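You operate a simulated robot arm through the tools that you are given. There is no shell and no other tool. Be economical: measure what you need, move in short steps, check, and stop when the job is done.

You run a simulated two-armed robot. Do the job below in one go: nothing can be reset, and whatever is moved stays where it is left.

TASK
On the front of the seed bench, fold the beige rag in half.

The check looks at the end state, three seconds after you hand in, the way a careful person would. Anything else that was tipped, shoved, dropped, spilled or broken makes it a failure. Flat cloth is picked up by pressing the open fingertips on it (5 to 10 N) and closing them slowly along it; thin cloth reads only 2 to 8 mm in the jaws.

THE ROBOT
Two 7-joint arms with two-finger parallel grippers on one trunk, on a base that drives. Base frame: it is fixed to the floor where the robot stands at the start and does not move with it; the origin is under the middle of the robot, x ahead of it, y to its left, z up; the surface under the hand at the start is at about z = 860. Units: mm, rad, N and s.
The left shoulder is at the start at [30, 119, 985], the right one opposite. With the tool pointing down near the work surface each hand reaches from about 280 to 680 mm from the robot's upright axis, wherever it stands, measured 20 degrees to its own side. Places, roughly: front of the seed bench (164x25 cm) [480, -640, 860]. Payload 3.43 kg a hand.
The TCP of each hand is the grasp point between the finger pads, 30 mm short of the fingertips. In the tool frame z runs along the fingers and y along their closing line. The gripper opens to 94 mm. The fingers are 28 mm wide and 10 mm thick; the gripper's body (50 by 96 mm) begins 55 mm behind the TCP.
Orientation is that of the tool frame in the base frame, as [roll, pitch, yaw] about the fixed x, y, z axes, in that order (R = Rz(yaw) Ry(pitch) Rx(roll)). With the fingers straight down and closing along the base's y, the tool's x points along the base's -x, its y along +y and its z along -z.

THE INTERFACE
- The arms move only by the tool drive_tool. It takes "left_steps", "right_steps" or both (then of equal length, played together; a hand with none holds still); each is a list of rows, each a list of 7 numbers: the turn, a rotation vector about the tool's x, y, z in rad, then the shift along the tool's x, y, z in mm, then the finger opening in mm, from 0 to 94. In form: [[ax, ay, az, tx, ty, tz, gripper], ...]. A call has 1 to 12 rows; each row is the pose to reach, as a shift and turn from the pose commanded when the call began, along the tool's axes at that moment. Rows are played at 5 a second. More than 50 mm and 0.15 rad between two rows, or a gripper value outside its range, and nothing of the call is played. A pose out of reach is approached as far as the arm can. The call stops where the force on the tool passes 40 N (or 10 N more than at its start, if that is more) or the arm is blocked; 0.2 s more then pass. The fingers move at their own pace (about 72 mm/s each) and stop on an object; they squeeze with about 26 N. The grip force told is the motor's: it shows also when the fingers shut on nothing. Time passes only in rows, and 0.2 s behind the last, so rows that repeat a pose let the fingers close. The reply holds the time, the measured pose of the TCP, the force on the tool along the base axes, the opening and the grip force, in the units named above and with some noise, with the torque about the TCP (base axes, N m) and any sound that the robot's microphone picked up.
- Cameras (640 x 400 px; columns grow to the right, rows downward): "scene" is now at [28.6, 30.5, 1677.7]; the picture's right is [0.44, -0.90, 0.00], its down [-0.78, -0.39, -0.49] and it looks along [0.44, 0.22, -0.87] (base axes); focal length 281 px, centre (320, 200). "left" rides on the left gripper at [76, -14, -102] in its tool frame; the picture's right is [0.18, 0.98, 0.00], its down [-0.75, 0.14, -0.64] and it looks along [-0.63, 0.12, 0.77] (tool axes); focal length 243 px, centre (320, 200). "right" rides on the right gripper at [76, 14, -102] in its tool frame; the picture's right is [-0.18, 0.98, 0.00], its down [-0.75, -0.14, -0.64] and it looks along [-0.63, -0.12, 0.77] (tool axes); focal length 243 px, centre (320, 200). There is no depth. A picture from a camera that has moved, and an enlarged one, comes with that camera's place and axes in the base frame and with its lens.
- camera(camera): a new picture of that camera. The clock stands still meanwhile.
- move_column(by): slides the trunk up (or, below 0, down) by that many mm; the arms and the scene camera ride with it, the base frame stays. It gives what a move gives, with no picture.
- steer(legs): drives the robot by 1 to 6 legs, each [ahead, turn to the left] in mm and rad, along the robot's own axes; the way and the turn of a leg run together, so that a leg with both is an arc; at most 1500 mm and 3.142 rad a leg. The arms and the cameras ride along, it lands a little off, and it stops where it bumps. It gives what a move gives.
- turn_head(pan, tilt): turns the head with the scene camera to pan (to the left, within 2.496 rad either way) and tilt (down, from -0.506 to 1.204), counted from straight ahead of the robot. It gives what a move gives.
- enlarge(camera, box): a new picture of the part [left, top, right, bottom] of that camera's present view, enlarged. The clock stands still meanwhile.
- close_job(): hands the job in; it is judged then, once.

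Work in short steps. Places have to be worked out from the pictures, the camera data and where the tool is seen: move nearer, look again, correct. Check each grasp and each placing, and mend what went wrong. You have 120 turns and 92 pictures in all, those below and enlarged ones among them. Open the grippers and draw the arms clear of the work before you hand the job in, unless the task says otherwise; then end with one line.

The tools are called after "Request:" as name(argument=value, ...) on one line, values as JSON. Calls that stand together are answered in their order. drive_tool: Moves the arms, as the interface text tells. Its arguments: {"type":"object","properties":{"left_steps":{"type":"array"},"right_steps":{"type":"array"}},"required":[]} The other tools are called the same way: move_column (by) slides the trunk up or down; steer (legs) drives the base; turn_head (pan, tilt) turns the head that bears the scene camera; camera (camera) takes a picture; enlarge (camera, box) takes an enlarged picture of a part of a camera's view; close_job () hands the job in.

At the start:

```text
time_s: 0.0
left_position: [430.4, 311.9, 1024.0]
left_tcp_rot: [3.141, 0.0, 3.141]
left_force: [-0.2, -0.2, -0.1]
left_wrist_torque: [-0.03, 0.04, 0.03]
left_finger_gap: 94.0
left_grasp_force: 0.0
right_position: [356.6, -75.9, 1061.3]
right_tcp_rot: [-3.14, -0.001, -3.141]
right_force: [-0.5, 0.1, 0.2]
right_wrist_torque: [0.0, -0.02, 0.0]
right_finger_gap: 94.1
right_grasp_force: 0.1
trunk travel left (down, up): [-250.0, 160.0]
robot x, y, heading: [-2.0, -0.9, 0.002]
head pan, tilt: [0.459, 1.056]
```

scene: 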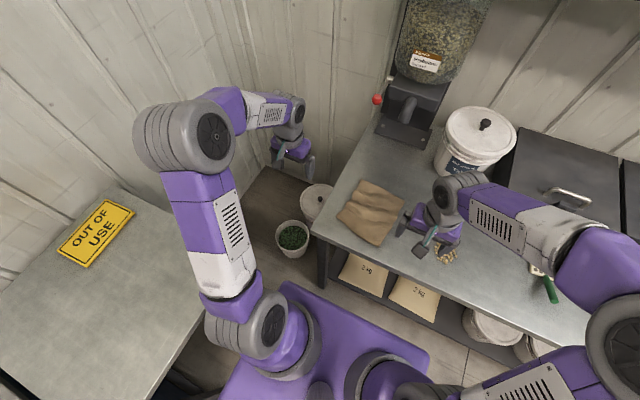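
right: 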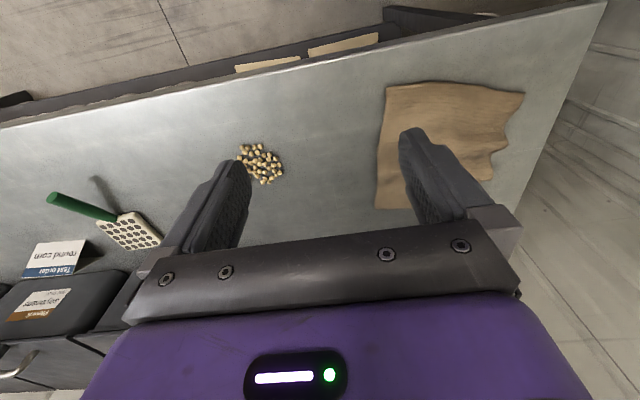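
left: 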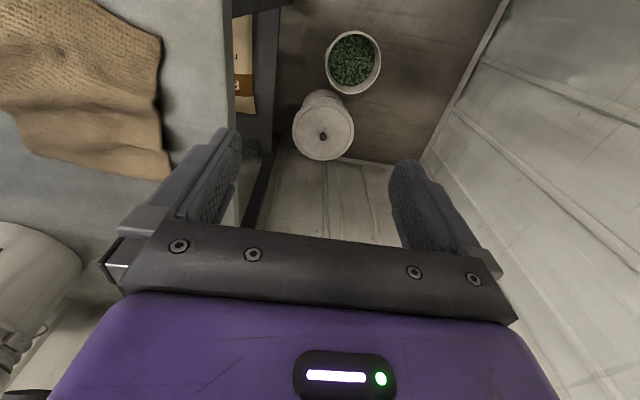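

I start by looking closer at the rag to get its corners and any obstacles near it.

Request:
enlarge(camera="scene", box=[300, 140, 480, 280])

Request:
enlarge(camera="right", box=[200, 60, 600, 230])

```text
2.86 times, centred on (390, 210) of scene
camera zoom: at [28.6, 30.5, 1677.7], right [0.44, -0.9, 0.0], down [-0.78, -0.39, -0.49], along [0.44, 0.22, -0.87], focal length 804 px, centre (120, 171)
```

zoom: 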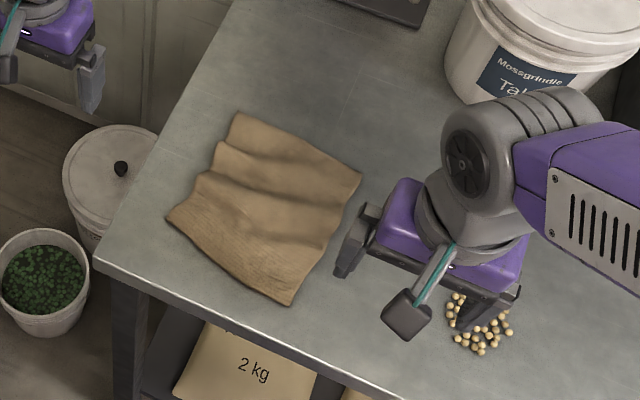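

```text
1.60 times, centred on (400, 145) of right
camera zoom: at [279.9, -60.7, 1163.4], right [0.18, 0.98, 0.0], down [0.75, -0.14, 0.64], along [0.63, -0.12, -0.77], focal length 388 px, centre (192, 288)
```

zoom: 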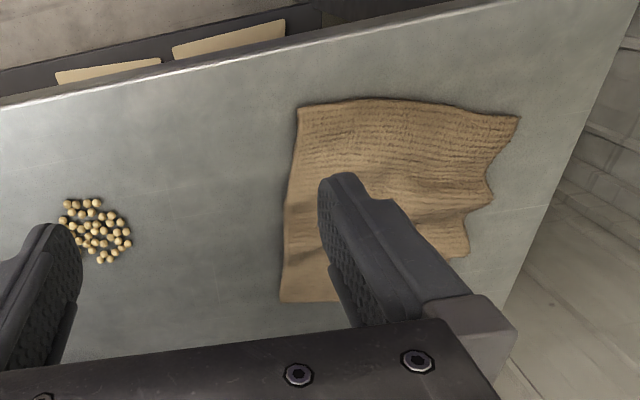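

The rag lies at about A(577,144), B(560,-19), C(373,0), D(411,162), with the far edge A-B and the bench front at x≈328. I plan to grip the far corners with both hands, closing across the edge with the cameras outward, and fold it towards me. First I bring both hands above those corners, high up.

Request:
drive_tool(left_steps=[[0, 0, 0.139, -10, -15, 2, 94], [0, 0, 0.278, -20, -30, 4, 90], [0, 0, 0.417, -30, -46, 6, 80], [0, 0, 0.557, -40, -61, 8, 70], [0, 0, 0.696, -50, -76, 10, 60], [0, 0, 0.835, -60, -91, 12, 50], [0, 0, 0.974, -70, -107, 14, 40], [0, 0, 1.113, -80, -122, 16, 36], [0, 0, 1.252, -90, -137, 18, 36], [0, 0, 1.392, -100, -152, 20, 36], [0, 0, 1.531, -110, -168, 22, 36], [0, 0, 1.67, -120, -183, 24, 36]], right_steps=[[0, 0, -0.1225, -15, 6, 5, 94], [0, 0, -0.245, -30, 13, 10, 90], [0, 0, -0.3675, -45, 19, 15, 80], [0, 0, -0.49, -60, 26, 20, 70], [0, 0, -0.6125, -75, 32, 25, 60], [0, 0, -0.735, -90, 39, 30, 50], [0, 0, -0.8575, -105, 45, 35, 40], [0, 0, -0.98, -120, 52, 41, 36], [0, 0, -1.1025, -135, 58, 46, 36], [0, 0, -1.225, -150, 64, 51, 36], [0, 0, -1.3475, -165, 71, 56, 36], [0, 0, -1.47, -180, 77, 61, 36]])

```text
time_s: 2.6
left_position: [551.1, 130.3, 1000.1]
left_tcp_rot: [-3.141, -0.001, 1.468]
left_force: [0.2, -0.9, 0.6]
left_wrist_torque: [-0.01, 0.02, -0.01]
left_finger_gap: 35.7
left_grasp_force: 0.0
right_position: [535.2, 1.9, 1001.5]
right_tcp_rot: [-3.141, -0.001, -1.669]
right_force: [0.0, -0.5, 0.1]
right_wrist_torque: [-0.03, 0.0, 0.0]
right_finger_gap: 36.0
right_grasp_force: 0.1
trunk travel left (down, up): [-250.0, 160.0]
robot x, y, heading: [0.9, -1.6, -0.004]
head pan, tilt: [0.459, 1.056]
```

Both hands arrived; I check the views from all three cameras.

Request:
camera(camera="left")

Request:
camera(camera="right")

Request:
enlarge(camera="scene", box=[300, 110, 480, 280])

```text
86 pictures are left
camera left: at [545.5, 208.3, 1104.4], right [1.0, 0.08, 0.0], down [0.06, -0.76, 0.64], along [0.05, -0.64, -0.77], focal length 243 px, centre (320, 200)
```

left: 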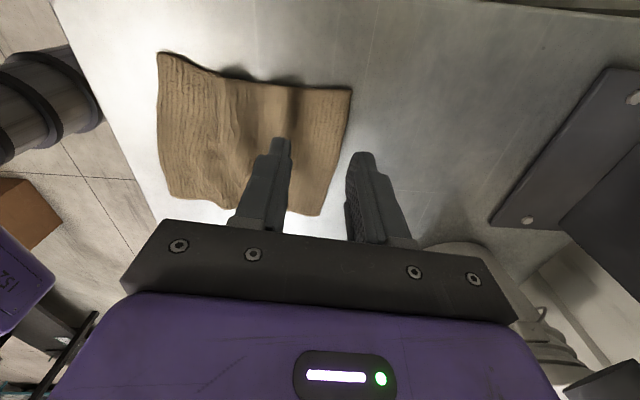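

```text
85 pictures are left
camera right: at [513.8, -71.2, 1102.9], right [-0.96, 0.28, 0.0], down [0.21, 0.74, 0.64], along [0.18, 0.62, -0.77], focal length 243 px, centre (320, 200)
```

right: 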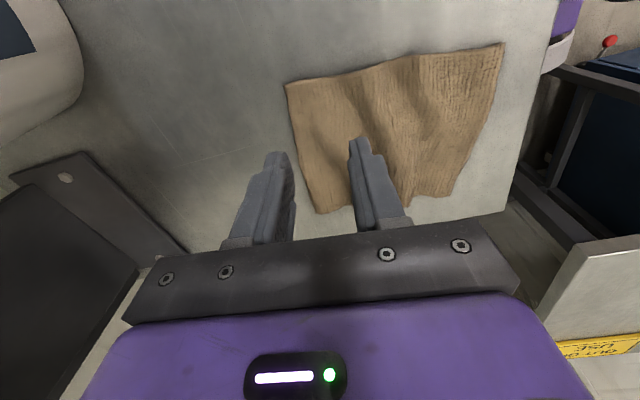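

```text
2.35 times, centred on (390, 195) of scene
camera zoom: at [29.8, 30.4, 1677.7], right [0.44, -0.9, 0.0], down [-0.78, -0.39, -0.49], along [0.44, 0.22, -0.87], focal length 662 px, centre (155, 212)
```

zoom: 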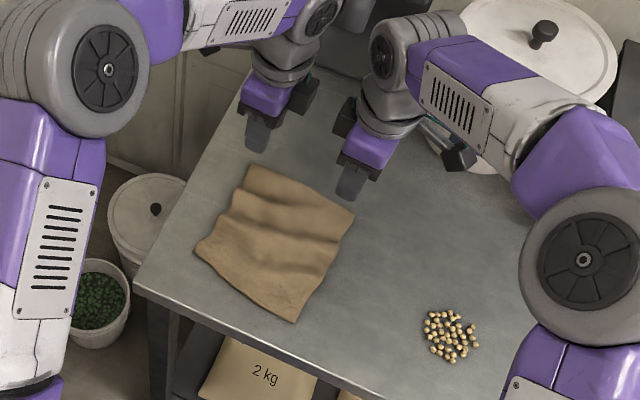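

The left view puts A at (581,143) and B at (563,-20), consistent with before. I lower both hands to ~10 mm above the cloth with 30 mm opening, fine‑shifted so that the outer finger lands just inside the edge.

Request:
drive_tool(left_steps=[[0, 0, 0, -1, 1, 35, 30], [0, 0, 0, -1.8, 2.2, 70, 30], [0, 0, 0, -1.8, 2.2, 96, 30], [0, 0, 0, -1.8, 2.2, 96, 30]], right_steps=[[0, 0, 0, 0, -2, 35, 30], [0, 0, 0, -0.3, -3.5, 70, 30], [0, 0, 0, -0.3, -3.5, 97, 30], [0, 0, 0, -0.3, -3.5, 97, 30]])

Request:
camera(camera="left")

Request:
camera(camera="right")

```text
time_s: 3.6
left_position: [552.9, 128.0, 906.4]
left_tcp_rot: [3.14, -0.001, 1.472]
left_force: [-0.5, -0.2, -0.5]
left_wrist_torque: [0.0, -0.01, -0.01]
left_finger_gap: 30.0
left_grasp_force: 0.0
right_position: [538.7, 0.1, 903.4]
right_tcp_rot: [3.141, 0.0, -1.67]
right_force: [-0.6, -0.2, -0.2]
right_wrist_torque: [-0.02, 0.03, -0.01]
right_finger_gap: 30.0
right_grasp_force: 0.1
trunk travel left (down, up): [-250.0, 160.0]
robot x, y, heading: [1.2, 2.0, -0.002]
head pan, tilt: [0.459, 1.056]
```

```text
83 pictures are left
camera left: at [547.3, 206.6, 1010.3], right [1.0, 0.09, 0.0], down [0.07, -0.76, 0.64], along [0.06, -0.64, -0.77], focal length 243 px, centre (320, 200)
```

left: 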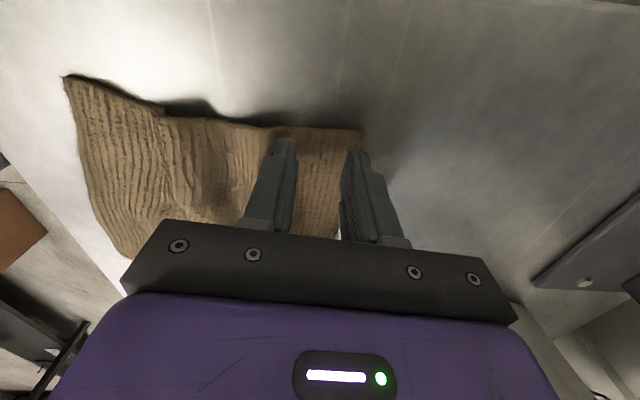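

```text
82 pictures are left
camera right: at [516.7, -73.3, 1004.0], right [-0.96, 0.28, 0.0], down [0.22, 0.74, 0.64], along [0.18, 0.62, -0.77], focal length 243 px, centre (320, 200)
```

right: 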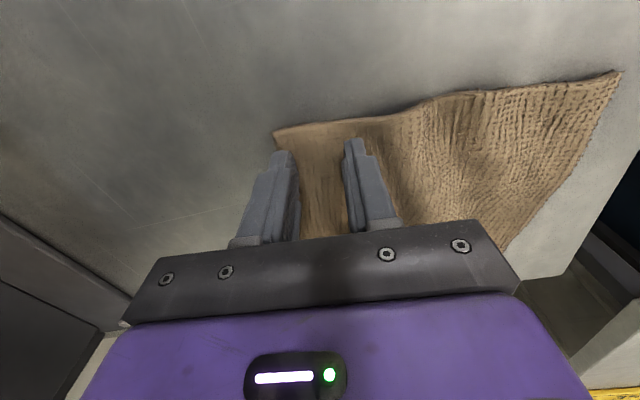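

The outer fingers are right at the edge; I shift 3 mm inward and go down to just about contact.

Request:
drive_tool(left_steps=[[0, 0, 0, 0, -3, 5, 30], [0, 0, 0, 0, -3, 9, 30], [0, 0, 0, 0, -3, 11, 30], [0, 0, 0, 0, -3, 11, 30]], right_steps=[[0, 0, 0, 0, 3, 4, 30], [0, 0, 0, 0, 3, 7, 30], [0, 0, 0, 0, 3, 9, 30], [0, 0, 0, 0, 3, 9, 30]])

```text
time_s: 4.6
left_position: [551.4, 128.3, 895.1]
left_tcp_rot: [-3.141, 0.001, 1.471]
left_force: [-0.3, -0.2, 0.4]
left_wrist_torque: [0.0, 0.01, -0.02]
left_finger_gap: 29.8
left_grasp_force: 0.1
right_position: [534.9, 1.4, 894.6]
right_tcp_rot: [-3.14, -0.001, -1.674]
right_force: [0.7, -0.4, 4.6]
right_wrist_torque: [0.05, 0.04, 0.0]
right_finger_gap: 29.8
right_grasp_force: 0.0
trunk travel left (down, up): [-250.0, 160.0]
robot x, y, heading: [1.8, 2.9, -0.001]
head pan, tilt: [0.459, 1.056]
```

The right tips are in contact (4.6 N) and the left nearly so. I press down in tiny steps.

Request:
drive_tool(left_steps=[[0, 0, 0, 0, 0, 1, 30], [0, 0, 0, 0, 0, 2, 30], [0, 0, 0, 0, 0, 2, 30]], right_steps=[[0, 0, 0, 0, 0, 0.5, 30], [0, 0, 0, 0, 0, 0.7, 30], [0, 0, 0, 0, 0, 0.7, 30]])

```text
time_s: 5.4
left_position: [551.7, 128.3, 893.0]
left_tcp_rot: [3.14, 0.0, 1.471]
left_force: [-1.8, 0.5, 6.7]
left_wrist_torque: [-0.06, 0.04, -0.02]
left_finger_gap: 30.1
left_grasp_force: 0.0
right_position: [534.9, 1.8, 894.2]
right_tcp_rot: [-3.14, 0.001, -1.672]
right_force: [1.4, -0.6, 4.1]
right_wrist_torque: [0.0, 0.04, 0.02]
right_finger_gap: 29.8
right_grasp_force: 0.1
trunk travel left (down, up): [-250.0, 160.0]
robot x, y, heading: [-1.4, -0.9, -0.002]
head pan, tilt: [0.459, 1.056]
```

Left presses with 6.7 N, right with 4 N; I press the right 0.8 mm more and close both slowly.

Request:
drive_tool(left_steps=[[0, 0, 0, 0, 0, 0, 30], [0, 0, 0, 0, 0, 0, 27], [0, 0, 0, 0, 0, 0, 24], [0, 0, 0, 0, 0, 0, 21], [0, 0, 0, 0, 0, 0, 18], [0, 0, 0, 0, 0, 0, 15], [0, 0, 0, 0, 0, 0, 12], [0, 0, 0, 0, 0, 0, 9], [0, 0, 0, 0, 0, 0, 6], [0, 0, 0, 0, 0, 0, 3], [0, 0, 0, 0, 0, 0, 0], [0, 0, 0, 0, 0, 0, 0]], right_steps=[[0, 0, 0, 0, 0, 0.8, 30], [0, 0, 0, 0, 0, 0.8, 27], [0, 0, 0, 0, 0, 0.8, 24], [0, 0, 0, 0, 0, 0.8, 21], [0, 0, 0, 0, 0, 0.8, 18], [0, 0, 0, 0, 0, 0.8, 15], [0, 0, 0, 0, 0, 0.8, 12], [0, 0, 0, 0, 0, 0.8, 9], [0, 0, 0, 0, 0, 0.8, 6], [0, 0, 0, 0, 0, 0.8, 3], [0, 0, 0, 0, 0, 0.8, 0], [0, 0, 0, 0, 0, 0.8, 0]])

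Request:
camera(camera="left")

Request:
camera(camera="right")

```text
time_s: 8.0
left_position: [550.1, 128.7, 893.3]
left_tcp_rot: [3.141, 0.0, 1.472]
left_force: [-0.3, -0.2, 9.0]
left_wrist_torque: [-0.08, 0.02, 0.02]
left_finger_gap: 3.7
left_grasp_force: 26.1
right_position: [534.6, 1.5, 893.5]
right_tcp_rot: [-3.14, 0.0, -1.671]
right_force: [-0.7, 1.0, 8.3]
right_wrist_torque: [0.03, -0.01, 0.03]
right_finger_gap: 0.2
right_grasp_force: 26.5
trunk travel left (down, up): [-250.0, 160.0]
robot x, y, heading: [0.5, 0.7, 0.0]
head pan, tilt: [0.459, 1.056]
```

```text
81 pictures are left
camera left: at [543.7, 206.6, 997.3], right [1.0, 0.09, 0.0], down [0.06, -0.76, 0.64], along [0.06, -0.64, -0.77], focal length 243 px, centre (320, 200)
```

left: 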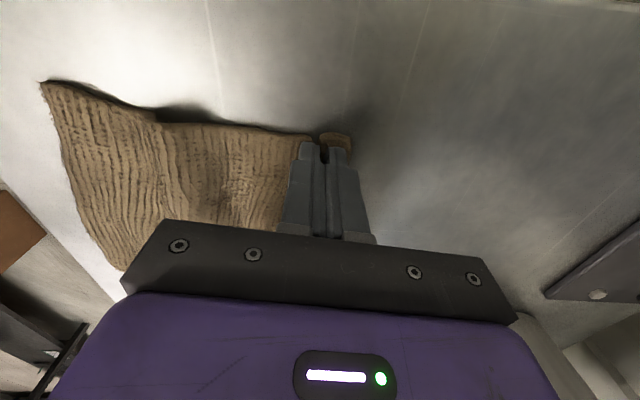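

```text
80 pictures are left
camera right: at [513.4, -71.7, 995.3], right [-0.96, 0.28, 0.0], down [0.22, 0.74, 0.64], along [0.18, 0.62, -0.77], focal length 243 px, centre (320, 200)
```

right: 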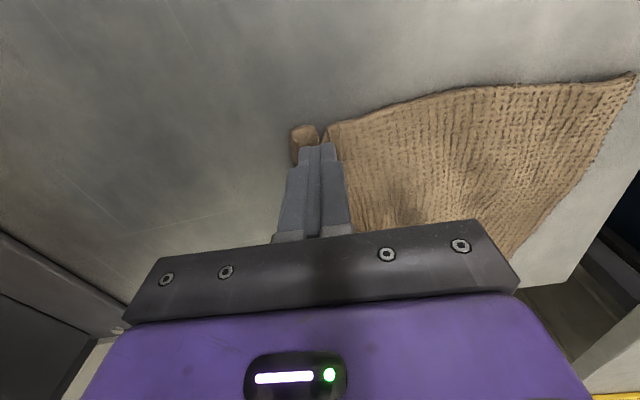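

The left holds cloth (3.7 mm), but the right closed on nothing (0.2 mm). I lift the right slightly, reopen it and check before pressing again; the left stays closed.

Request:
drive_tool(right_steps=[[0, 0, 0, 0, 0, 0, 10], [0, 0, 0, 0, 0, -3, 25], [0, 0, 0, 0, 0, -8, 36], [0, 0, 0, 0, 0, -8, 36]])

Request:
camera(camera="right")

```text
time_s: 9.0
left_position: [550.1, 127.1, 894.3]
left_tcp_rot: [3.14, 0.0, 1.471]
left_force: [-1.1, -0.5, 9.7]
left_wrist_torque: [-0.11, 0.07, -0.03]
left_finger_gap: 3.3
left_grasp_force: 25.9
right_position: [534.2, 1.5, 902.0]
right_tcp_rot: [3.142, 0.0, -1.673]
right_force: [0.0, 0.2, -0.6]
right_wrist_torque: [-0.02, -0.02, 0.01]
right_finger_gap: 36.1
right_grasp_force: 0.0
trunk travel left (down, up): [-250.0, 160.0]
robot x, y, heading: [0.5, -0.9, 0.006]
head pan, tilt: [0.459, 1.056]
```

```text
79 pictures are left
camera right: at [513.5, -72.1, 1003.2], right [-0.96, 0.28, 0.0], down [0.22, 0.74, 0.64], along [0.18, 0.62, -0.77], focal length 243 px, centre (320, 200)
```

right: 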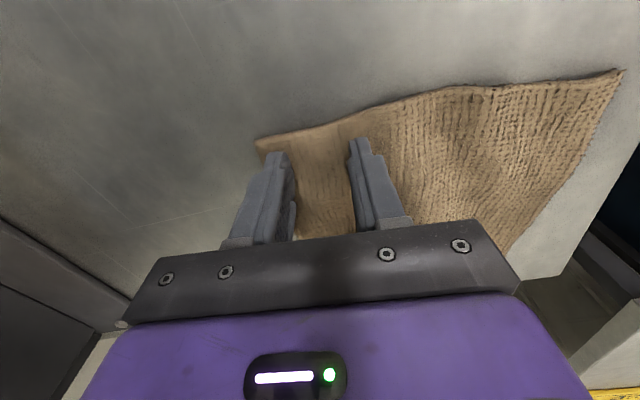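

The cloth lies fully under both right fingers now; I press again, a bit firmer (≈9-10 N), from a 36 mm opening.

Request:
drive_tool(right_steps=[[0, 0, 0, 0, 0, 4, 36], [0, 0, 0, 0, 0, 7, 36], [0, 0, 0, 0, 0, 9, 36], [0, 0, 0, 0, 0, 9, 36]])

```text
time_s: 10.0
left_position: [550.0, 128.6, 892.8]
left_tcp_rot: [3.14, 0.001, 1.471]
left_force: [0.5, 0.0, 10.2]
left_wrist_torque: [-0.09, 0.03, -0.04]
left_finger_gap: 3.4
left_grasp_force: 26.1
right_position: [536.3, 2.4, 894.3]
right_tcp_rot: [-3.14, 0.002, -1.672]
right_force: [-0.1, -0.8, 5.9]
right_wrist_torque: [0.02, 0.05, -0.01]
right_finger_gap: 36.3
right_grasp_force: 0.1
trunk travel left (down, up): [-250.0, 160.0]
robot x, y, heading: [0.8, -2.9, 0.004]
head pan, tilt: [0.459, 1.056]
```

5.9 N at the right; I press 1.5 mm more and close it slowly.

Request:
drive_tool(right_steps=[[0, 0, 0, 0, 0, 1, 36], [0, 0, 0, 0, 0, 1.5, 33], [0, 0, 0, 0, 0, 1.5, 30], [0, 0, 0, 0, 0, 1.5, 27], [0, 0, 0, 0, 0, 1.5, 24], [0, 0, 0, 0, 0, 1.5, 21], [0, 0, 0, 0, 0, 1.5, 18], [0, 0, 0, 0, 0, 1.5, 15], [0, 0, 0, 0, 0, 1.3, 11], [0, 0, 0, 0, 0, 1.3, 7], [0, 0, 0, 0, 0, 1, 3], [0, 0, 0, 0, 0, 1, 0]])

Request:
camera(camera="right")

```text
time_s: 12.6
left_position: [549.9, 128.9, 894.7]
left_tcp_rot: [3.139, 0.0, 1.471]
left_force: [1.3, -0.6, 4.6]
left_wrist_torque: [0.01, 0.0, 0.0]
left_finger_gap: 3.3
left_grasp_force: 26.1
right_position: [534.7, 0.6, 892.6]
right_tcp_rot: [-3.14, 0.001, -1.674]
right_force: [-0.8, 1.6, 27.6]
right_wrist_torque: [0.1, -0.03, 0.04]
right_finger_gap: 3.1
right_grasp_force: 25.5
trunk travel left (down, up): [-250.0, 160.0]
robot x, y, heading: [4.9, 4.2, 0.003]
head pan, tilt: [0.459, 1.056]
```

```text
78 pictures are left
camera right: at [513.3, -72.1, 994.3], right [-0.96, 0.28, 0.0], down [0.21, 0.73, 0.64], along [0.18, 0.62, -0.77], focal length 243 px, centre (320, 200)
```

right: 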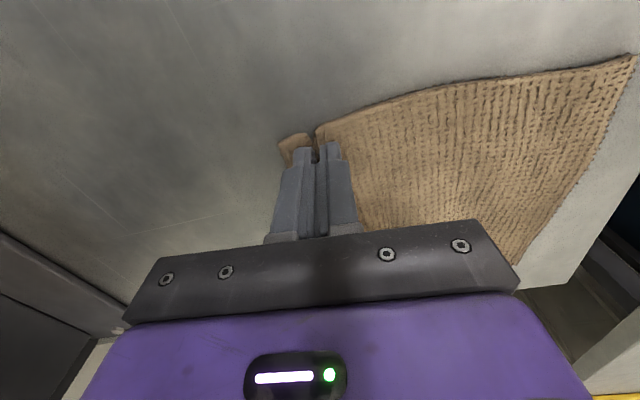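

Both hands now hold cloth (3.3 and 3.1 mm). I lift both 30 mm and check the grasps.

Request:
drive_tool(left_steps=[[0, 0, 0, 0, 0, -6, 0], [0, 0, 0, 0, 0, -15, 0], [0, 0, 0, 0, 0, -25, 0], [0, 0, 0, 0, 0, -35, 0]], right_steps=[[0, 0, 0, 0, 0, -6, 0], [0, 0, 0, 0, 0, -15, 0], [0, 0, 0, 0, 0, -25, 0], [0, 0, 0, 0, 0, -35, 0]])

Request:
enlarge(camera="scene", box=[300, 110, 480, 280])

Request:
camera(camera="right")

Request:
camera(camera="left")

```text
time_s: 13.6
left_position: [550.0, 125.9, 927.5]
left_tcp_rot: [3.141, -0.001, 1.472]
left_force: [-0.2, -1.1, -0.5]
left_wrist_torque: [-0.01, 0.0, 0.04]
left_finger_gap: 3.5
left_grasp_force: 26.0
right_position: [535.6, 2.1, 924.1]
right_tcp_rot: [3.141, 0.002, -1.669]
right_force: [-0.2, -0.2, 0.1]
right_wrist_torque: [0.0, -0.03, 0.01]
right_finger_gap: 2.7
right_grasp_force: 26.2
trunk travel left (down, up): [-250.0, 160.0]
robot x, y, heading: [-3.0, 2.6, -0.002]
head pan, tilt: [0.459, 1.056]
```

```text
2.35 times, centred on (390, 195) of scene
camera zoom: at [28.2, 30.5, 1677.7], right [0.44, -0.9, 0.0], down [-0.78, -0.39, -0.49], along [0.44, 0.22, -0.87], focal length 662 px, centre (155, 212)
```

zoom: 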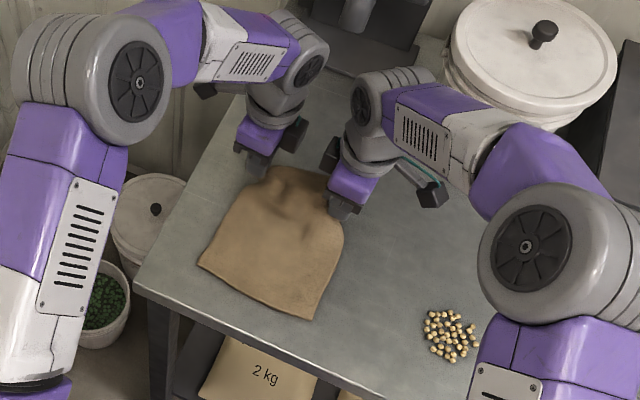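

```text
76 pictures are left
camera right: at [514.4, -71.7, 1026.9], right [-0.96, 0.28, 0.0], down [0.22, 0.74, 0.64], along [0.18, 0.62, -0.77], focal length 243 px, centre (320, 200)
```

right: 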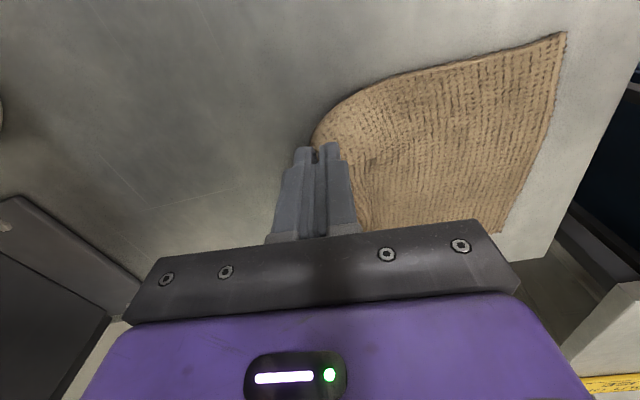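

```text
75 pictures are left
camera left: at [543.0, 204.9, 1030.9], right [1.0, 0.09, 0.0], down [0.07, -0.76, 0.64], along [0.05, -0.64, -0.77], focal length 243 px, centre (320, 200)
```

left: 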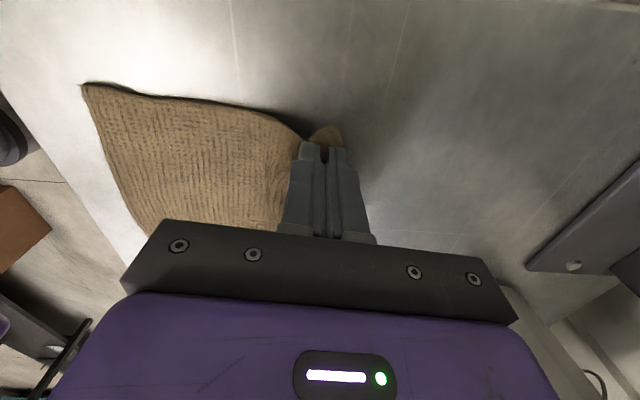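

Both corners are held and the wrinkles have straightened; the near edge now runs C(386,-18) – D(395,148). I arc both hands over the fold line (x≈480) towards the near edge, tilting the fingers forward so the edge turns over.

Request:
drive_tool(left_steps=[[0, 0, 0, -1, -10, -16, 0], [-0.1, 0, 0, -2.8, -28, -29, 0], [-0.2, 0, 0, -4.8, -47.8, -35, 0], [-0.3, 0, 0, -6.9, -68.7, -37, 0], [-0.38, 0, 0, -8.9, -88.6, -32, 0], [-0.46, 0, 0, -10.8, -107.5, -23, 0], [-0.53, 0, 0, -12.3, -122.4, -10, 0], [-0.6, 0, 0, -13.5, -134.3, 4, 0], [-0.6, 0, 0, -13.5, -134.3, 4, 0]], right_steps=[[0, 0, 0, 1, 10, -18, 0], [0.1, 0, 0, 3, 26.9, -32, 0], [0.2, 0, 0, 5, 45.8, -38, 0], [0.3, 0, 0, 7.5, 65.7, -40, 0], [0.38, 0, 0, 9.5, 84.6, -35, 0], [0.46, 0, 0, 11.5, 102.5, -26, 0], [0.53, 0, 0, 13, 116.4, -13, 0], [0.6, 0, 0, 14.6, 128.4, 1, 0], [0.6, 0, 0, 14.6, 128.4, 1, 0]])

Request:
enlarge(camera="scene", box=[300, 140, 460, 280])

Request:
camera(camera="right")

Request:
camera(camera="left")

```text
time_s: 15.3
left_position: [442.1, 113.0, 979.8]
left_tcp_rot: [2.473, 0.164, 1.508]
left_force: [0.0, -0.4, -0.3]
left_wrist_torque: [0.04, 0.02, -0.07]
left_finger_gap: 2.6
left_grasp_force: 26.0
right_position: [449.4, -29.2, 996.0]
right_tcp_rot: [-2.621, 0.294, -1.874]
right_force: [-0.3, 0.2, -0.4]
right_wrist_torque: [-0.02, 0.04, 0.01]
right_finger_gap: 2.4
right_grasp_force: 25.8
trunk travel left (down, up): [-250.0, 160.0]
robot x, y, heading: [-0.1, 1.6, 0.003]
head pan, tilt: [0.459, 1.056]
stopped in row 8 (right hand): the arm was blocked; the commanded pose is now the measured one
```

```text
2.86 times, centred on (380, 210) of scene
camera zoom: at [29.2, 29.0, 1677.7], right [0.44, -0.9, 0.0], down [-0.78, -0.39, -0.49], along [0.44, 0.22, -0.87], focal length 804 px, centre (149, 171)
```

zoom: 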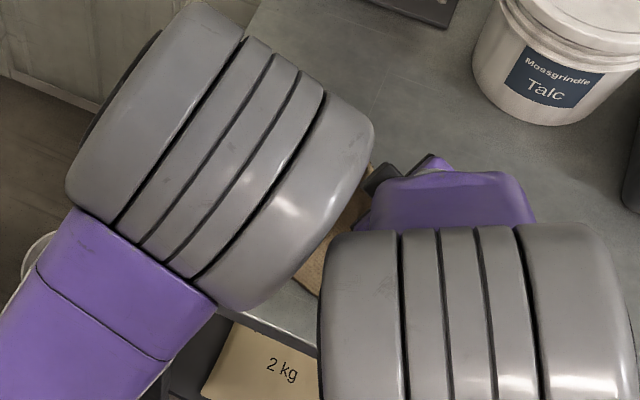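

```text
73 pictures are left
camera right: at [360.7, -102.5, 1050.7], right [-0.72, 0.56, -0.42], down [-0.03, 0.57, 0.82], along [0.69, 0.6, -0.4], focal length 243 px, centre (320, 200)
```

right: 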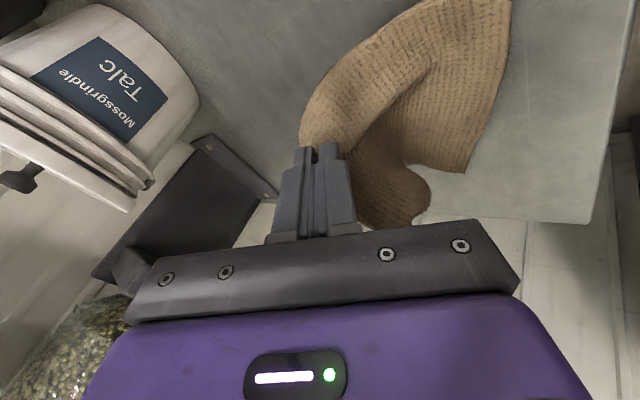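

```text
72 pictures are left
camera left: at [373.0, 205.8, 1038.8], right [0.79, 0.23, 0.57], down [-0.33, -0.63, 0.71], along [0.52, -0.74, -0.42], focal length 243 px, centre (320, 200)
```

left: 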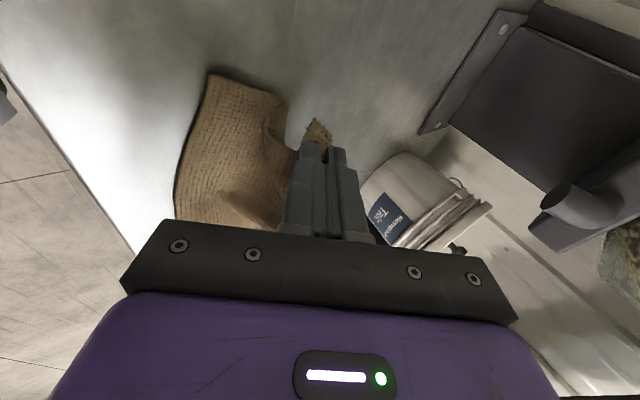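

The right arm ran out of comfortable room with the tilt so close to the trunk; the cloth is still held. I'll bring the hands back forward to a comfortable pose above the fold (x≈520, tilt 0.3), then let the base back up to make the fold instead.

Request:
drive_tool(left_steps=[[0.061, 0.022, 0.018, 3.5, 9.1, 9.7, 0], [0.123, 0.043, 0.037, 7.1, 18.2, 19.4, 0], [0.185, 0.065, 0.055, 10.6, 27.3, 29.1, 0], [0.246, 0.087, 0.074, 14.1, 36.5, 38.8, 0], [0.307, 0.108, 0.092, 17.7, 45.6, 48.5, 0], [0.369, 0.13, 0.111, 21.2, 54.7, 58.2, 0], [0.369, 0.13, 0.111, 21.2, 54.7, 58.2, 0]], right_steps=[[-0.042, 0.032, -0.051, -6.2, -3.6, 10.5, 0], [-0.084, 0.063, -0.102, -12.4, -7.3, 21, 0], [-0.125, 0.095, -0.152, -18.6, -10.9, 31.5, 0], [-0.167, 0.127, -0.203, -24.9, -14.6, 42, 0], [-0.209, 0.158, -0.254, -31.1, -18.2, 52.5, 0], [-0.251, 0.19, -0.305, -37.3, -21.9, 63, 0], [-0.251, 0.19, -0.305, -37.3, -21.9, 63, 0]])

Request:
camera(camera="right")

Request:
enlarge(camera="scene", box=[300, 110, 480, 280])

```text
time_s: 16.9
left_position: [520.7, 127.9, 966.0]
left_tcp_rot: [2.841, -0.003, 1.469]
left_force: [0.5, -0.1, 0.2]
left_wrist_torque: [0.01, -0.06, 0.01]
left_finger_gap: 2.5
left_grasp_force: 25.6
right_position: [511.5, 0.8, 965.1]
right_tcp_rot: [-2.843, -0.005, -1.667]
right_force: [-0.3, 1.0, 0.6]
right_wrist_torque: [0.01, -0.06, -0.06]
right_finger_gap: 2.5
right_grasp_force: 26.1
trunk travel left (down, up): [-250.0, 160.0]
robot x, y, heading: [-0.3, 2.7, -0.004]
head pan, tilt: [0.459, 1.056]
```

```text
71 pictures are left
camera right: at [461.3, -68.9, 1057.8], right [-0.92, 0.27, -0.29], down [0.02, 0.76, 0.65], along [0.4, 0.59, -0.7], focal length 243 px, centre (320, 200)
```

right: 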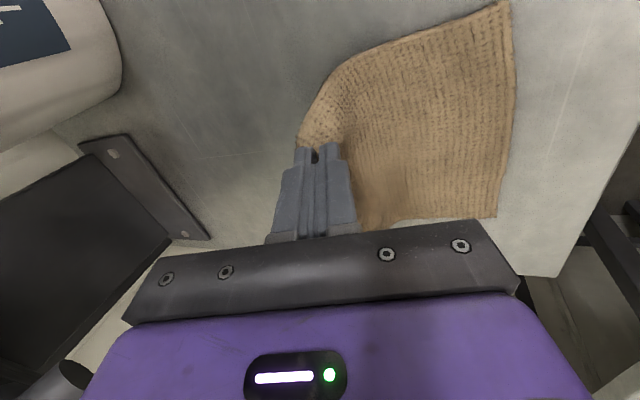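

```text
2.35 times, centred on (390, 195) of scene
camera zoom: at [27.7, 30.4, 1677.8], right [0.44, -0.9, 0.0], down [-0.78, -0.39, -0.49], along [0.44, 0.22, -0.87], focal length 662 px, centre (155, 212)
```

zoom: 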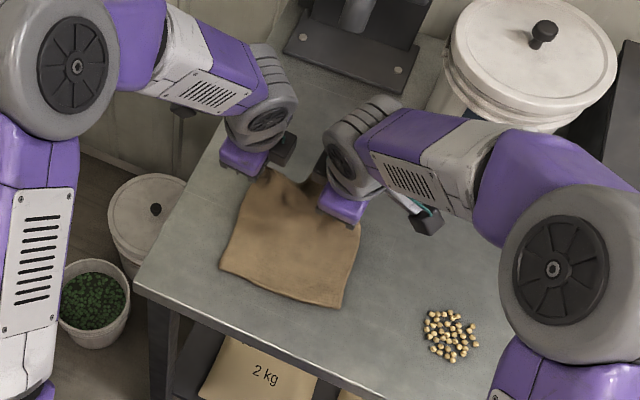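

The cloth is held evenly again; its near edge slid a little and now runs C(420,-52) – D(402,116). I back the base up 90 mm to carry the held edge over the fold.

Request:
steer(legs=[[-45, 0], [-45, 0]])

Request:
camera(camera="right")

Request:
camera(camera="left")

Request:
enlarge(camera="scene", box=[300, 110, 480, 280])

```text
time_s: 18.3
left_position: [430.7, 127.7, 966.3]
left_tcp_rot: [2.836, -0.002, 1.472]
left_force: [-0.8, -0.1, 0.6]
left_wrist_torque: [-0.01, -0.05, 0.02]
left_finger_gap: 2.7
left_grasp_force: 25.8
right_position: [420.7, 1.7, 966.2]
right_tcp_rot: [-2.841, -0.006, -1.668]
right_force: [-0.7, -0.7, -0.5]
right_wrist_torque: [0.02, -0.08, -0.05]
right_finger_gap: 2.9
right_grasp_force: 25.7
trunk travel left (down, up): [-250.0, 160.0]
robot x, y, heading: [-90.0, 0.0, -0.001]
head pan, tilt: [0.459, 1.056]
```

```text
69 pictures are left
camera right: at [370.7, -68.6, 1058.6], right [-0.92, 0.27, -0.29], down [0.02, 0.76, 0.65], along [0.4, 0.59, -0.7], focal length 243 px, centre (320, 200)
```

right: 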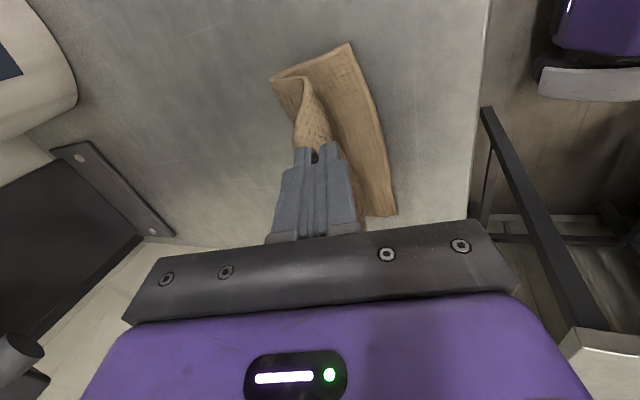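

```text
68 pictures are left
camera left: at [394.5, 208.0, 1061.1], right [0.95, 0.09, 0.3], down [-0.13, -0.75, 0.65], along [0.28, -0.66, -0.7], focal length 243 px, centre (320, 200)
```

left: 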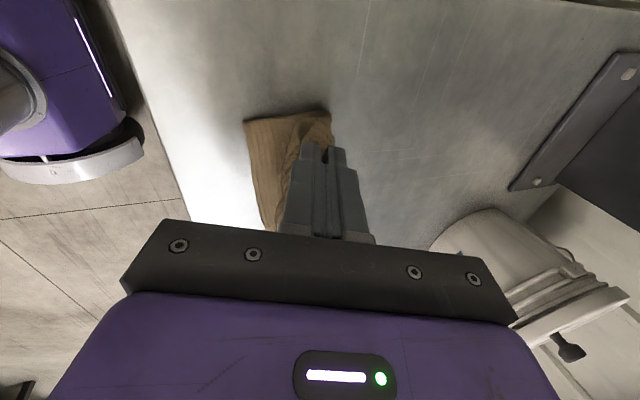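

```text
2.35 times, centred on (390, 195) of scene
camera zoom: at [-63.8, 30.6, 1677.8], right [0.44, -0.9, 0.0], down [-0.78, -0.39, -0.49], along [0.44, 0.22, -0.87], focal length 662 px, centre (155, 212)
```

zoom: 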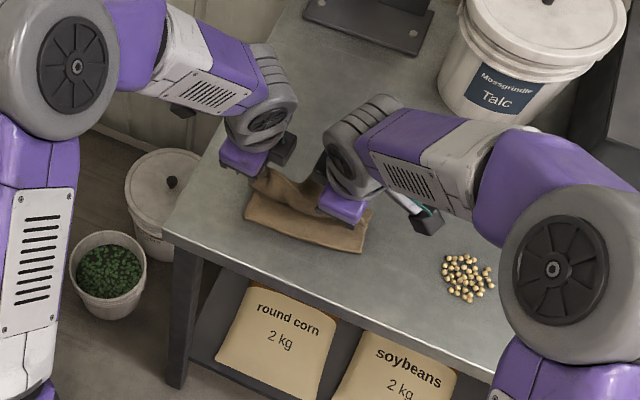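

The fold is going over nicely; the near edge hasn't moved (C 417,-48; D 398,118). Now I lower both hands toward landing spots ~25 mm inside that edge, shifting ~25 mm in -y, tilting to 0.6 and aligning the yaw with the edge.

Request:
drive_tool(left_steps=[[-0.05, 0.01, -0.032, -4.2, -6.4, 9.5, 0], [-0.1, 0.02, -0.063, -8.4, -12.8, 19.1, 0], [-0.15, 0.03, -0.095, -12.5, -19.2, 28.6, 0], [-0.2, 0.04, -0.127, -16.7, -25.6, 38.1, 0], [-0.25, 0.05, -0.158, -20.9, -32, 47.7, 0], [-0.3, 0.06, -0.19, -25.1, -38.4, 57.2, 0], [-0.3, 0.06, -0.19, -25.1, -38.4, 57.2, 0]], right_steps=[[0.05, -0.01, -0.032, 5.2, 2.3, 10.8, 0], [0.1, -0.02, -0.063, 10.5, 4.5, 21.6, 0], [0.15, -0.03, -0.095, 15.7, 6.8, 32.4, 0], [0.2, -0.04, -0.127, 21, 9.1, 43.3, 0], [0.25, -0.05, -0.158, 26.2, 11.3, 54.1, 0], [0.3, -0.06, -0.19, 31.5, 13.6, 64.9, 0], [0.3, -0.06, -0.19, 31.5, 13.6, 64.9, 0]])

Request:
camera(camera="right")

Request:
camera(camera="left")

Request:
enlarge(camera="scene", box=[300, 110, 480, 280])

```text
time_s: 19.6
left_position: [405.3, 192.6, 891.5]
left_tcp_rot: [2.637, 0.026, 1.824]
left_force: [-6.3, 3.8, 9.4]
left_wrist_torque: [0.23, 0.2, 0.13]
left_finger_gap: 0.1
left_grasp_force: 26.2
right_position: [443.1, -123.4, 895.9]
right_tcp_rot: [-2.622, 0.017, -1.72]
right_force: [-1.6, 1.3, 19.1]
right_wrist_torque: [0.26, -0.09, 0.04]
right_finger_gap: 2.3
right_grasp_force: 25.8
trunk travel left (down, up): [-250.0, 160.0]
robot x, y, heading: [-85.2, 2.5, 0.001]
head pan, tilt: [0.459, 1.056]
stopped in row 6 (right hand): the force on the tool passed its limit at 169 N (the readings are from after the stop); the commanded pose is now the measured one
```

```text
66 pictures are left
camera right: at [369.6, -190.6, 975.3], right [-0.82, 0.32, -0.48], down [-0.08, 0.76, 0.64], along [0.57, 0.56, -0.6], focal length 243 px, centre (320, 200)
```

right: 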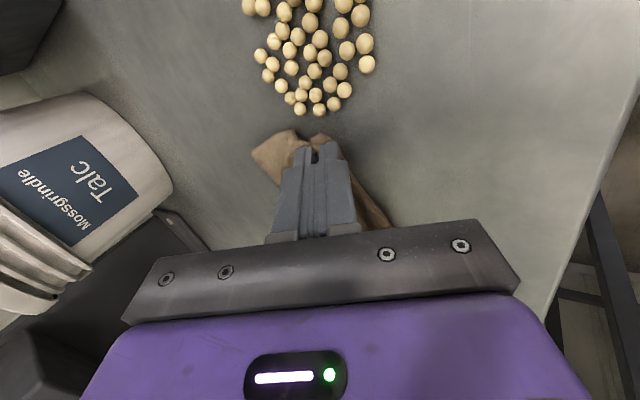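

```text
65 pictures are left
camera left: at [325.1, 253.8, 972.9], right [0.78, 0.41, 0.47], down [0.01, -0.76, 0.65], along [0.62, -0.5, -0.6], focal length 243 px, centre (320, 200)
```

left: 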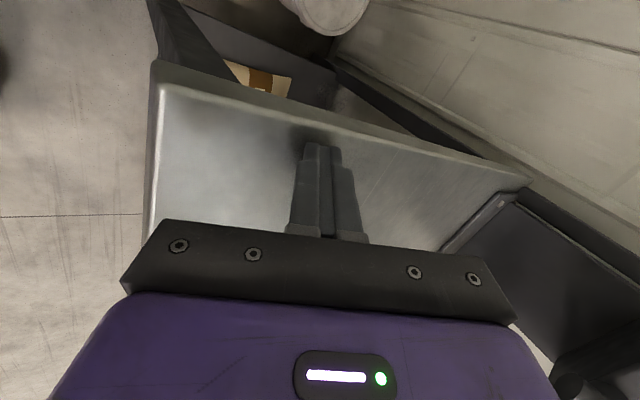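

```text
2.35 times, centred on (390, 195) of scene
camera zoom: at [-65.1, 29.9, 1678.1], right [0.44, -0.9, 0.0], down [-0.78, -0.39, -0.49], along [0.44, 0.22, -0.87], focal length 662 px, centre (155, 212)
```

zoom: 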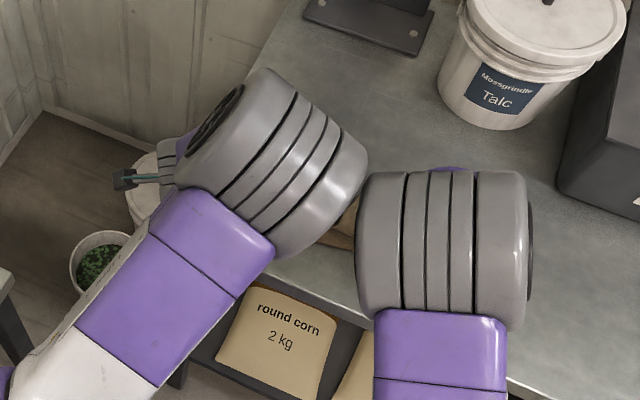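

The two wrists flipped and pushed each other apart; the left lost the cloth, the right still holds its corner, close to (but not in) the corn. I'll raise the left away first, alone.

Request:
drive_tool(left_steps=[[0, 0, 0, 3.6, 6.7, -10, 0], [0, 0, 0, 7.2, 13.4, -20, 0], [0, 0, 0, 10.8, 20, -30, 0], [0, 0, 0, 14.4, 26.7, -40, 0], [0, 0, 0, 17.9, 33.4, -50, 0]])

Request:
camera(camera="left")

Request:
camera(camera="scene")

```text
time_s: 20.8
left_position: [406.2, 211.0, 948.7]
left_tcp_rot: [2.636, 0.027, 1.822]
left_force: [-0.1, 0.3, -0.3]
left_wrist_torque: [0.02, -0.01, -0.02]
left_finger_gap: 0.0
left_grasp_force: 26.5
right_position: [443.0, -124.3, 893.7]
right_tcp_rot: [-2.624, 0.014, -1.722]
right_force: [1.4, -0.9, 37.9]
right_wrist_torque: [0.4, -0.37, 0.04]
right_finger_gap: 2.3
right_grasp_force: 26.4
trunk travel left (down, up): [-250.0, 160.0]
robot x, y, heading: [-84.3, -1.1, 0.001]
head pan, tilt: [0.459, 1.056]
```

```text
63 pictures are left
camera left: at [326.3, 272.8, 1031.0], right [0.79, 0.4, 0.47], down [0.0, -0.76, 0.65], along [0.62, -0.51, -0.6], focal length 243 px, centre (320, 200)
```

left: 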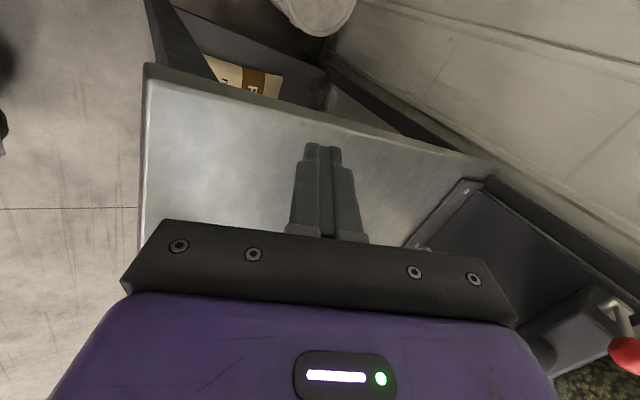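

```text
62 pictures are left
camera scene: at [-64.3, 31.6, 1677.9], right [0.44, -0.9, 0.0], down [-0.78, -0.39, -0.49], along [0.44, 0.22, -0.87], focal length 281 px, centre (320, 200)
```

scene: 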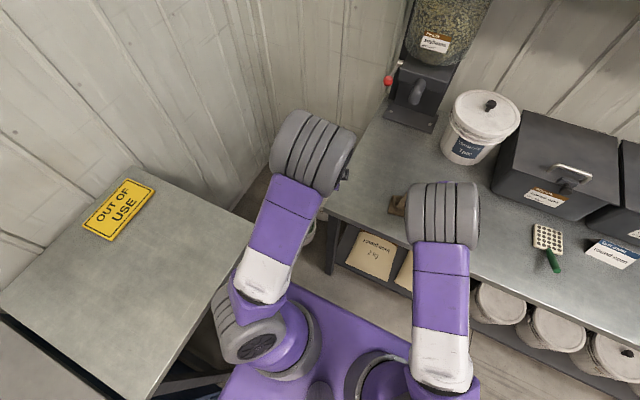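

The left is clear. Now I lift the right hand straight up 45 mm (with the corner) and shift it back +y, away from the corn.

Request:
drive_tool(right_steps=[[0, 0, 0, -0.2, -7.5, -13, 0], [0, 0, 0, -0.7, -22.3, -39, 0], [0, 0, 0, -20, -22, -40, 0], [0, 0, 0, -45, -19, -41, 0], [0, 0, 0, -70, -16, -43, 0], [0, 0, 0, -70, -16, -43, 0]])

Request:
camera(camera="right")

Request:
camera(camera="left")

Request:
enlarge(camera="scene", box=[300, 110, 500, 280])

```text
time_s: 22.2
left_position: [407.8, 210.7, 948.6]
left_tcp_rot: [2.638, 0.025, 1.821]
left_force: [0.4, -0.8, 0.1]
left_wrist_torque: [-0.02, 0.03, -0.01]
left_finger_gap: 0.0
left_grasp_force: 25.6
right_position: [447.8, -54.3, 937.8]
right_tcp_rot: [-2.63, 0.013, -1.721]
right_force: [0.0, -0.7, -0.1]
right_wrist_torque: [-0.02, -0.02, 0.05]
right_finger_gap: 2.2
right_grasp_force: 26.0
trunk travel left (down, up): [-250.0, 160.0]
robot x, y, heading: [-90.5, 5.3, 0.001]
head pan, tilt: [0.459, 1.056]
```

```text
61 pictures are left
camera right: at [374.6, -121.6, 1018.3], right [-0.82, 0.32, -0.48], down [-0.08, 0.77, 0.64], along [0.57, 0.56, -0.6], focal length 243 px, centre (320, 200)
```

right: 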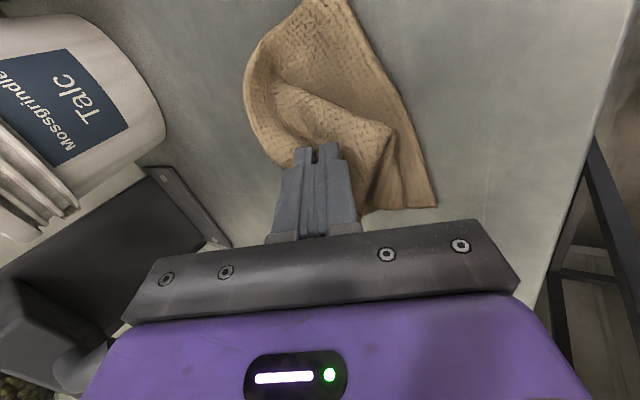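

```text
60 pictures are left
camera left: at [328.3, 271.8, 1030.1], right [0.79, 0.4, 0.47], down [0.0, -0.76, 0.65], along [0.62, -0.51, -0.6], focal length 243 px, centre (320, 200)
```

left: 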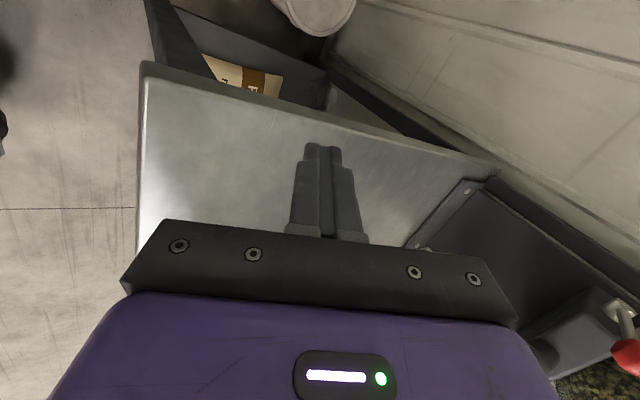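

```text
2.35 times, centred on (400, 195) of scene
camera zoom: at [-60.8, 30.1, 1677.7], right [0.44, -0.9, 0.0], down [-0.78, -0.39, -0.49], along [0.44, 0.22, -0.87], focal length 662 px, centre (132, 212)
```

zoom: 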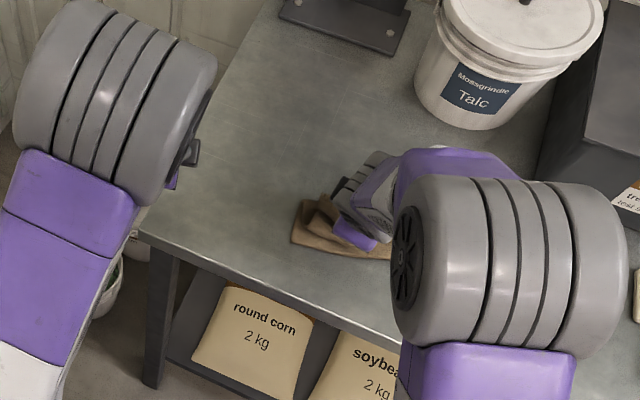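

The cloth was dragged ~80 mm to -y (C≈(448,-127), D≈(408,21)) and is crumpled at A. I'll drive forward 90 mm again, which unrolls the held corner B over the bench, then reassess.

Request:
steer(legs=[[45, 0], [45, 0]])

Request:
camera(camera="right")

Request:
camera(camera="left")

```text
time_s: 23.6
left_position: [495.7, 211.0, 945.8]
left_tcp_rot: [2.643, 0.024, 1.822]
left_force: [1.0, -0.2, -0.8]
left_wrist_torque: [-0.01, 0.03, 0.03]
left_finger_gap: 0.0
left_grasp_force: 26.5
right_position: [536.6, -54.7, 936.6]
right_tcp_rot: [-2.631, 0.01, -1.721]
right_force: [0.3, -0.3, -1.5]
right_wrist_torque: [0.0, 0.02, 0.0]
right_finger_gap: 2.4
right_grasp_force: 26.3
trunk travel left (down, up): [-250.0, 160.0]
robot x, y, heading: [-0.3, -0.0, 0.002]
head pan, tilt: [0.459, 1.056]
```

```text
58 pictures are left
camera right: at [465.0, -121.4, 1017.2], right [-0.82, 0.31, -0.48], down [-0.08, 0.77, 0.64], along [0.57, 0.56, -0.6], focal length 243 px, centre (320, 200)
```

right: 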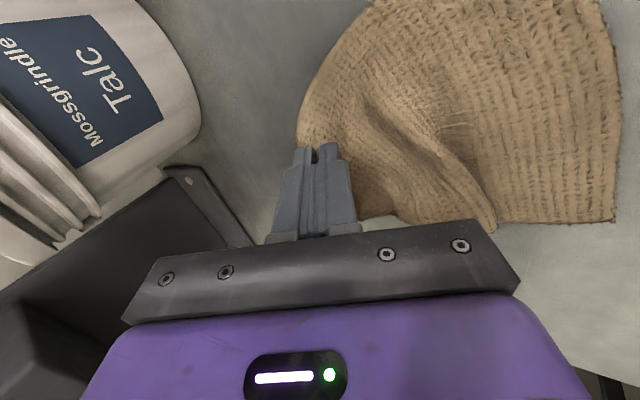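

```text
57 pictures are left
camera left: at [418.6, 272.3, 1029.1], right [0.79, 0.4, 0.47], down [0.01, -0.76, 0.65], along [0.62, -0.51, -0.6], focal length 243 px, centre (320, 200)
```

left: 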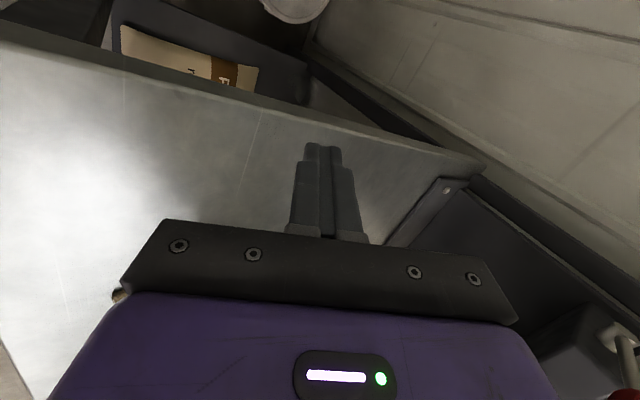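

The cloth opens up. I pull corner B on to about (612,-20), bringing the right tool upright, which should also straighten the cloth away from the corn.

Request:
drive_tool(right_steps=[[-0.1, 0, 0, -9.1, -10.8, 8.8, 0], [-0.2, 0, 0, -18.3, -21.7, 17.6, 0], [-0.3, 0, 0, -27.4, -32.5, 26.5, 0], [-0.4, 0, 0, -36.6, -43.4, 35.3, 0], [-0.5, 0, 0, -45.7, -54.2, 44.1, 0], [-0.5, 0, 0, -45.7, -54.2, 44.1, 0]])

Request:
camera(camera="right")

Request:
enlarge(camera="scene", box=[290, 100, 510, 280])

```text
time_s: 25.0
left_position: [495.3, 211.3, 949.2]
left_tcp_rot: [2.64, 0.024, 1.823]
left_force: [0.4, -0.7, -0.2]
left_wrist_torque: [0.0, 0.01, 0.03]
left_finger_gap: 0.3
left_grasp_force: 26.2
right_position: [610.9, -20.1, 926.8]
right_tcp_rot: [-3.131, 0.011, -1.719]
right_force: [-0.1, -0.1, -0.3]
right_wrist_torque: [0.01, -0.07, 0.01]
right_finger_gap: 2.5
right_grasp_force: 26.2
trunk travel left (down, up): [-250.0, 160.0]
robot x, y, heading: [-1.0, 0.1, 0.002]
head pan, tilt: [0.459, 1.056]
```

```text
56 pictures are left
camera right: at [584.3, -94.2, 1027.9], right [-0.94, 0.33, -0.01], down [0.24, 0.72, 0.65], along [0.22, 0.61, -0.76], focal length 243 px, centre (320, 200)
```

right: 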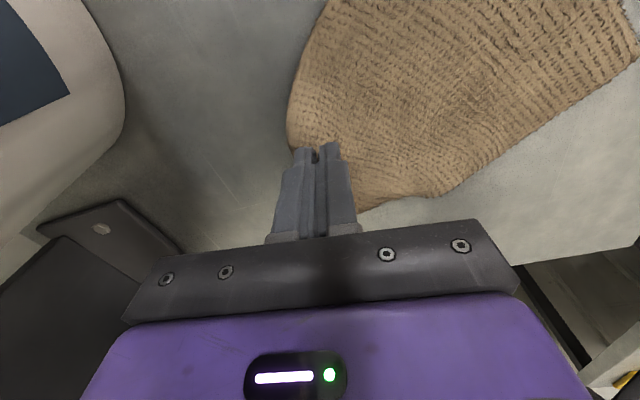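

```text
2.22 times, centred on (400, 190) of scene
camera zoom: at [27.1, 30.5, 1677.8], right [0.44, -0.9, 0.0], down [-0.78, -0.39, -0.49], along [0.44, 0.22, -0.87], focal length 625 px, centre (142, 222)
```

zoom: 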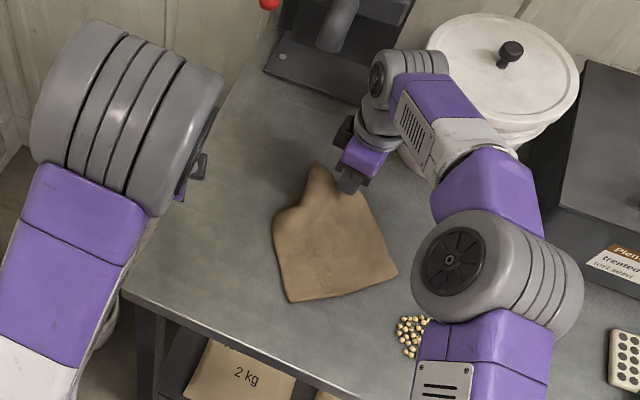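

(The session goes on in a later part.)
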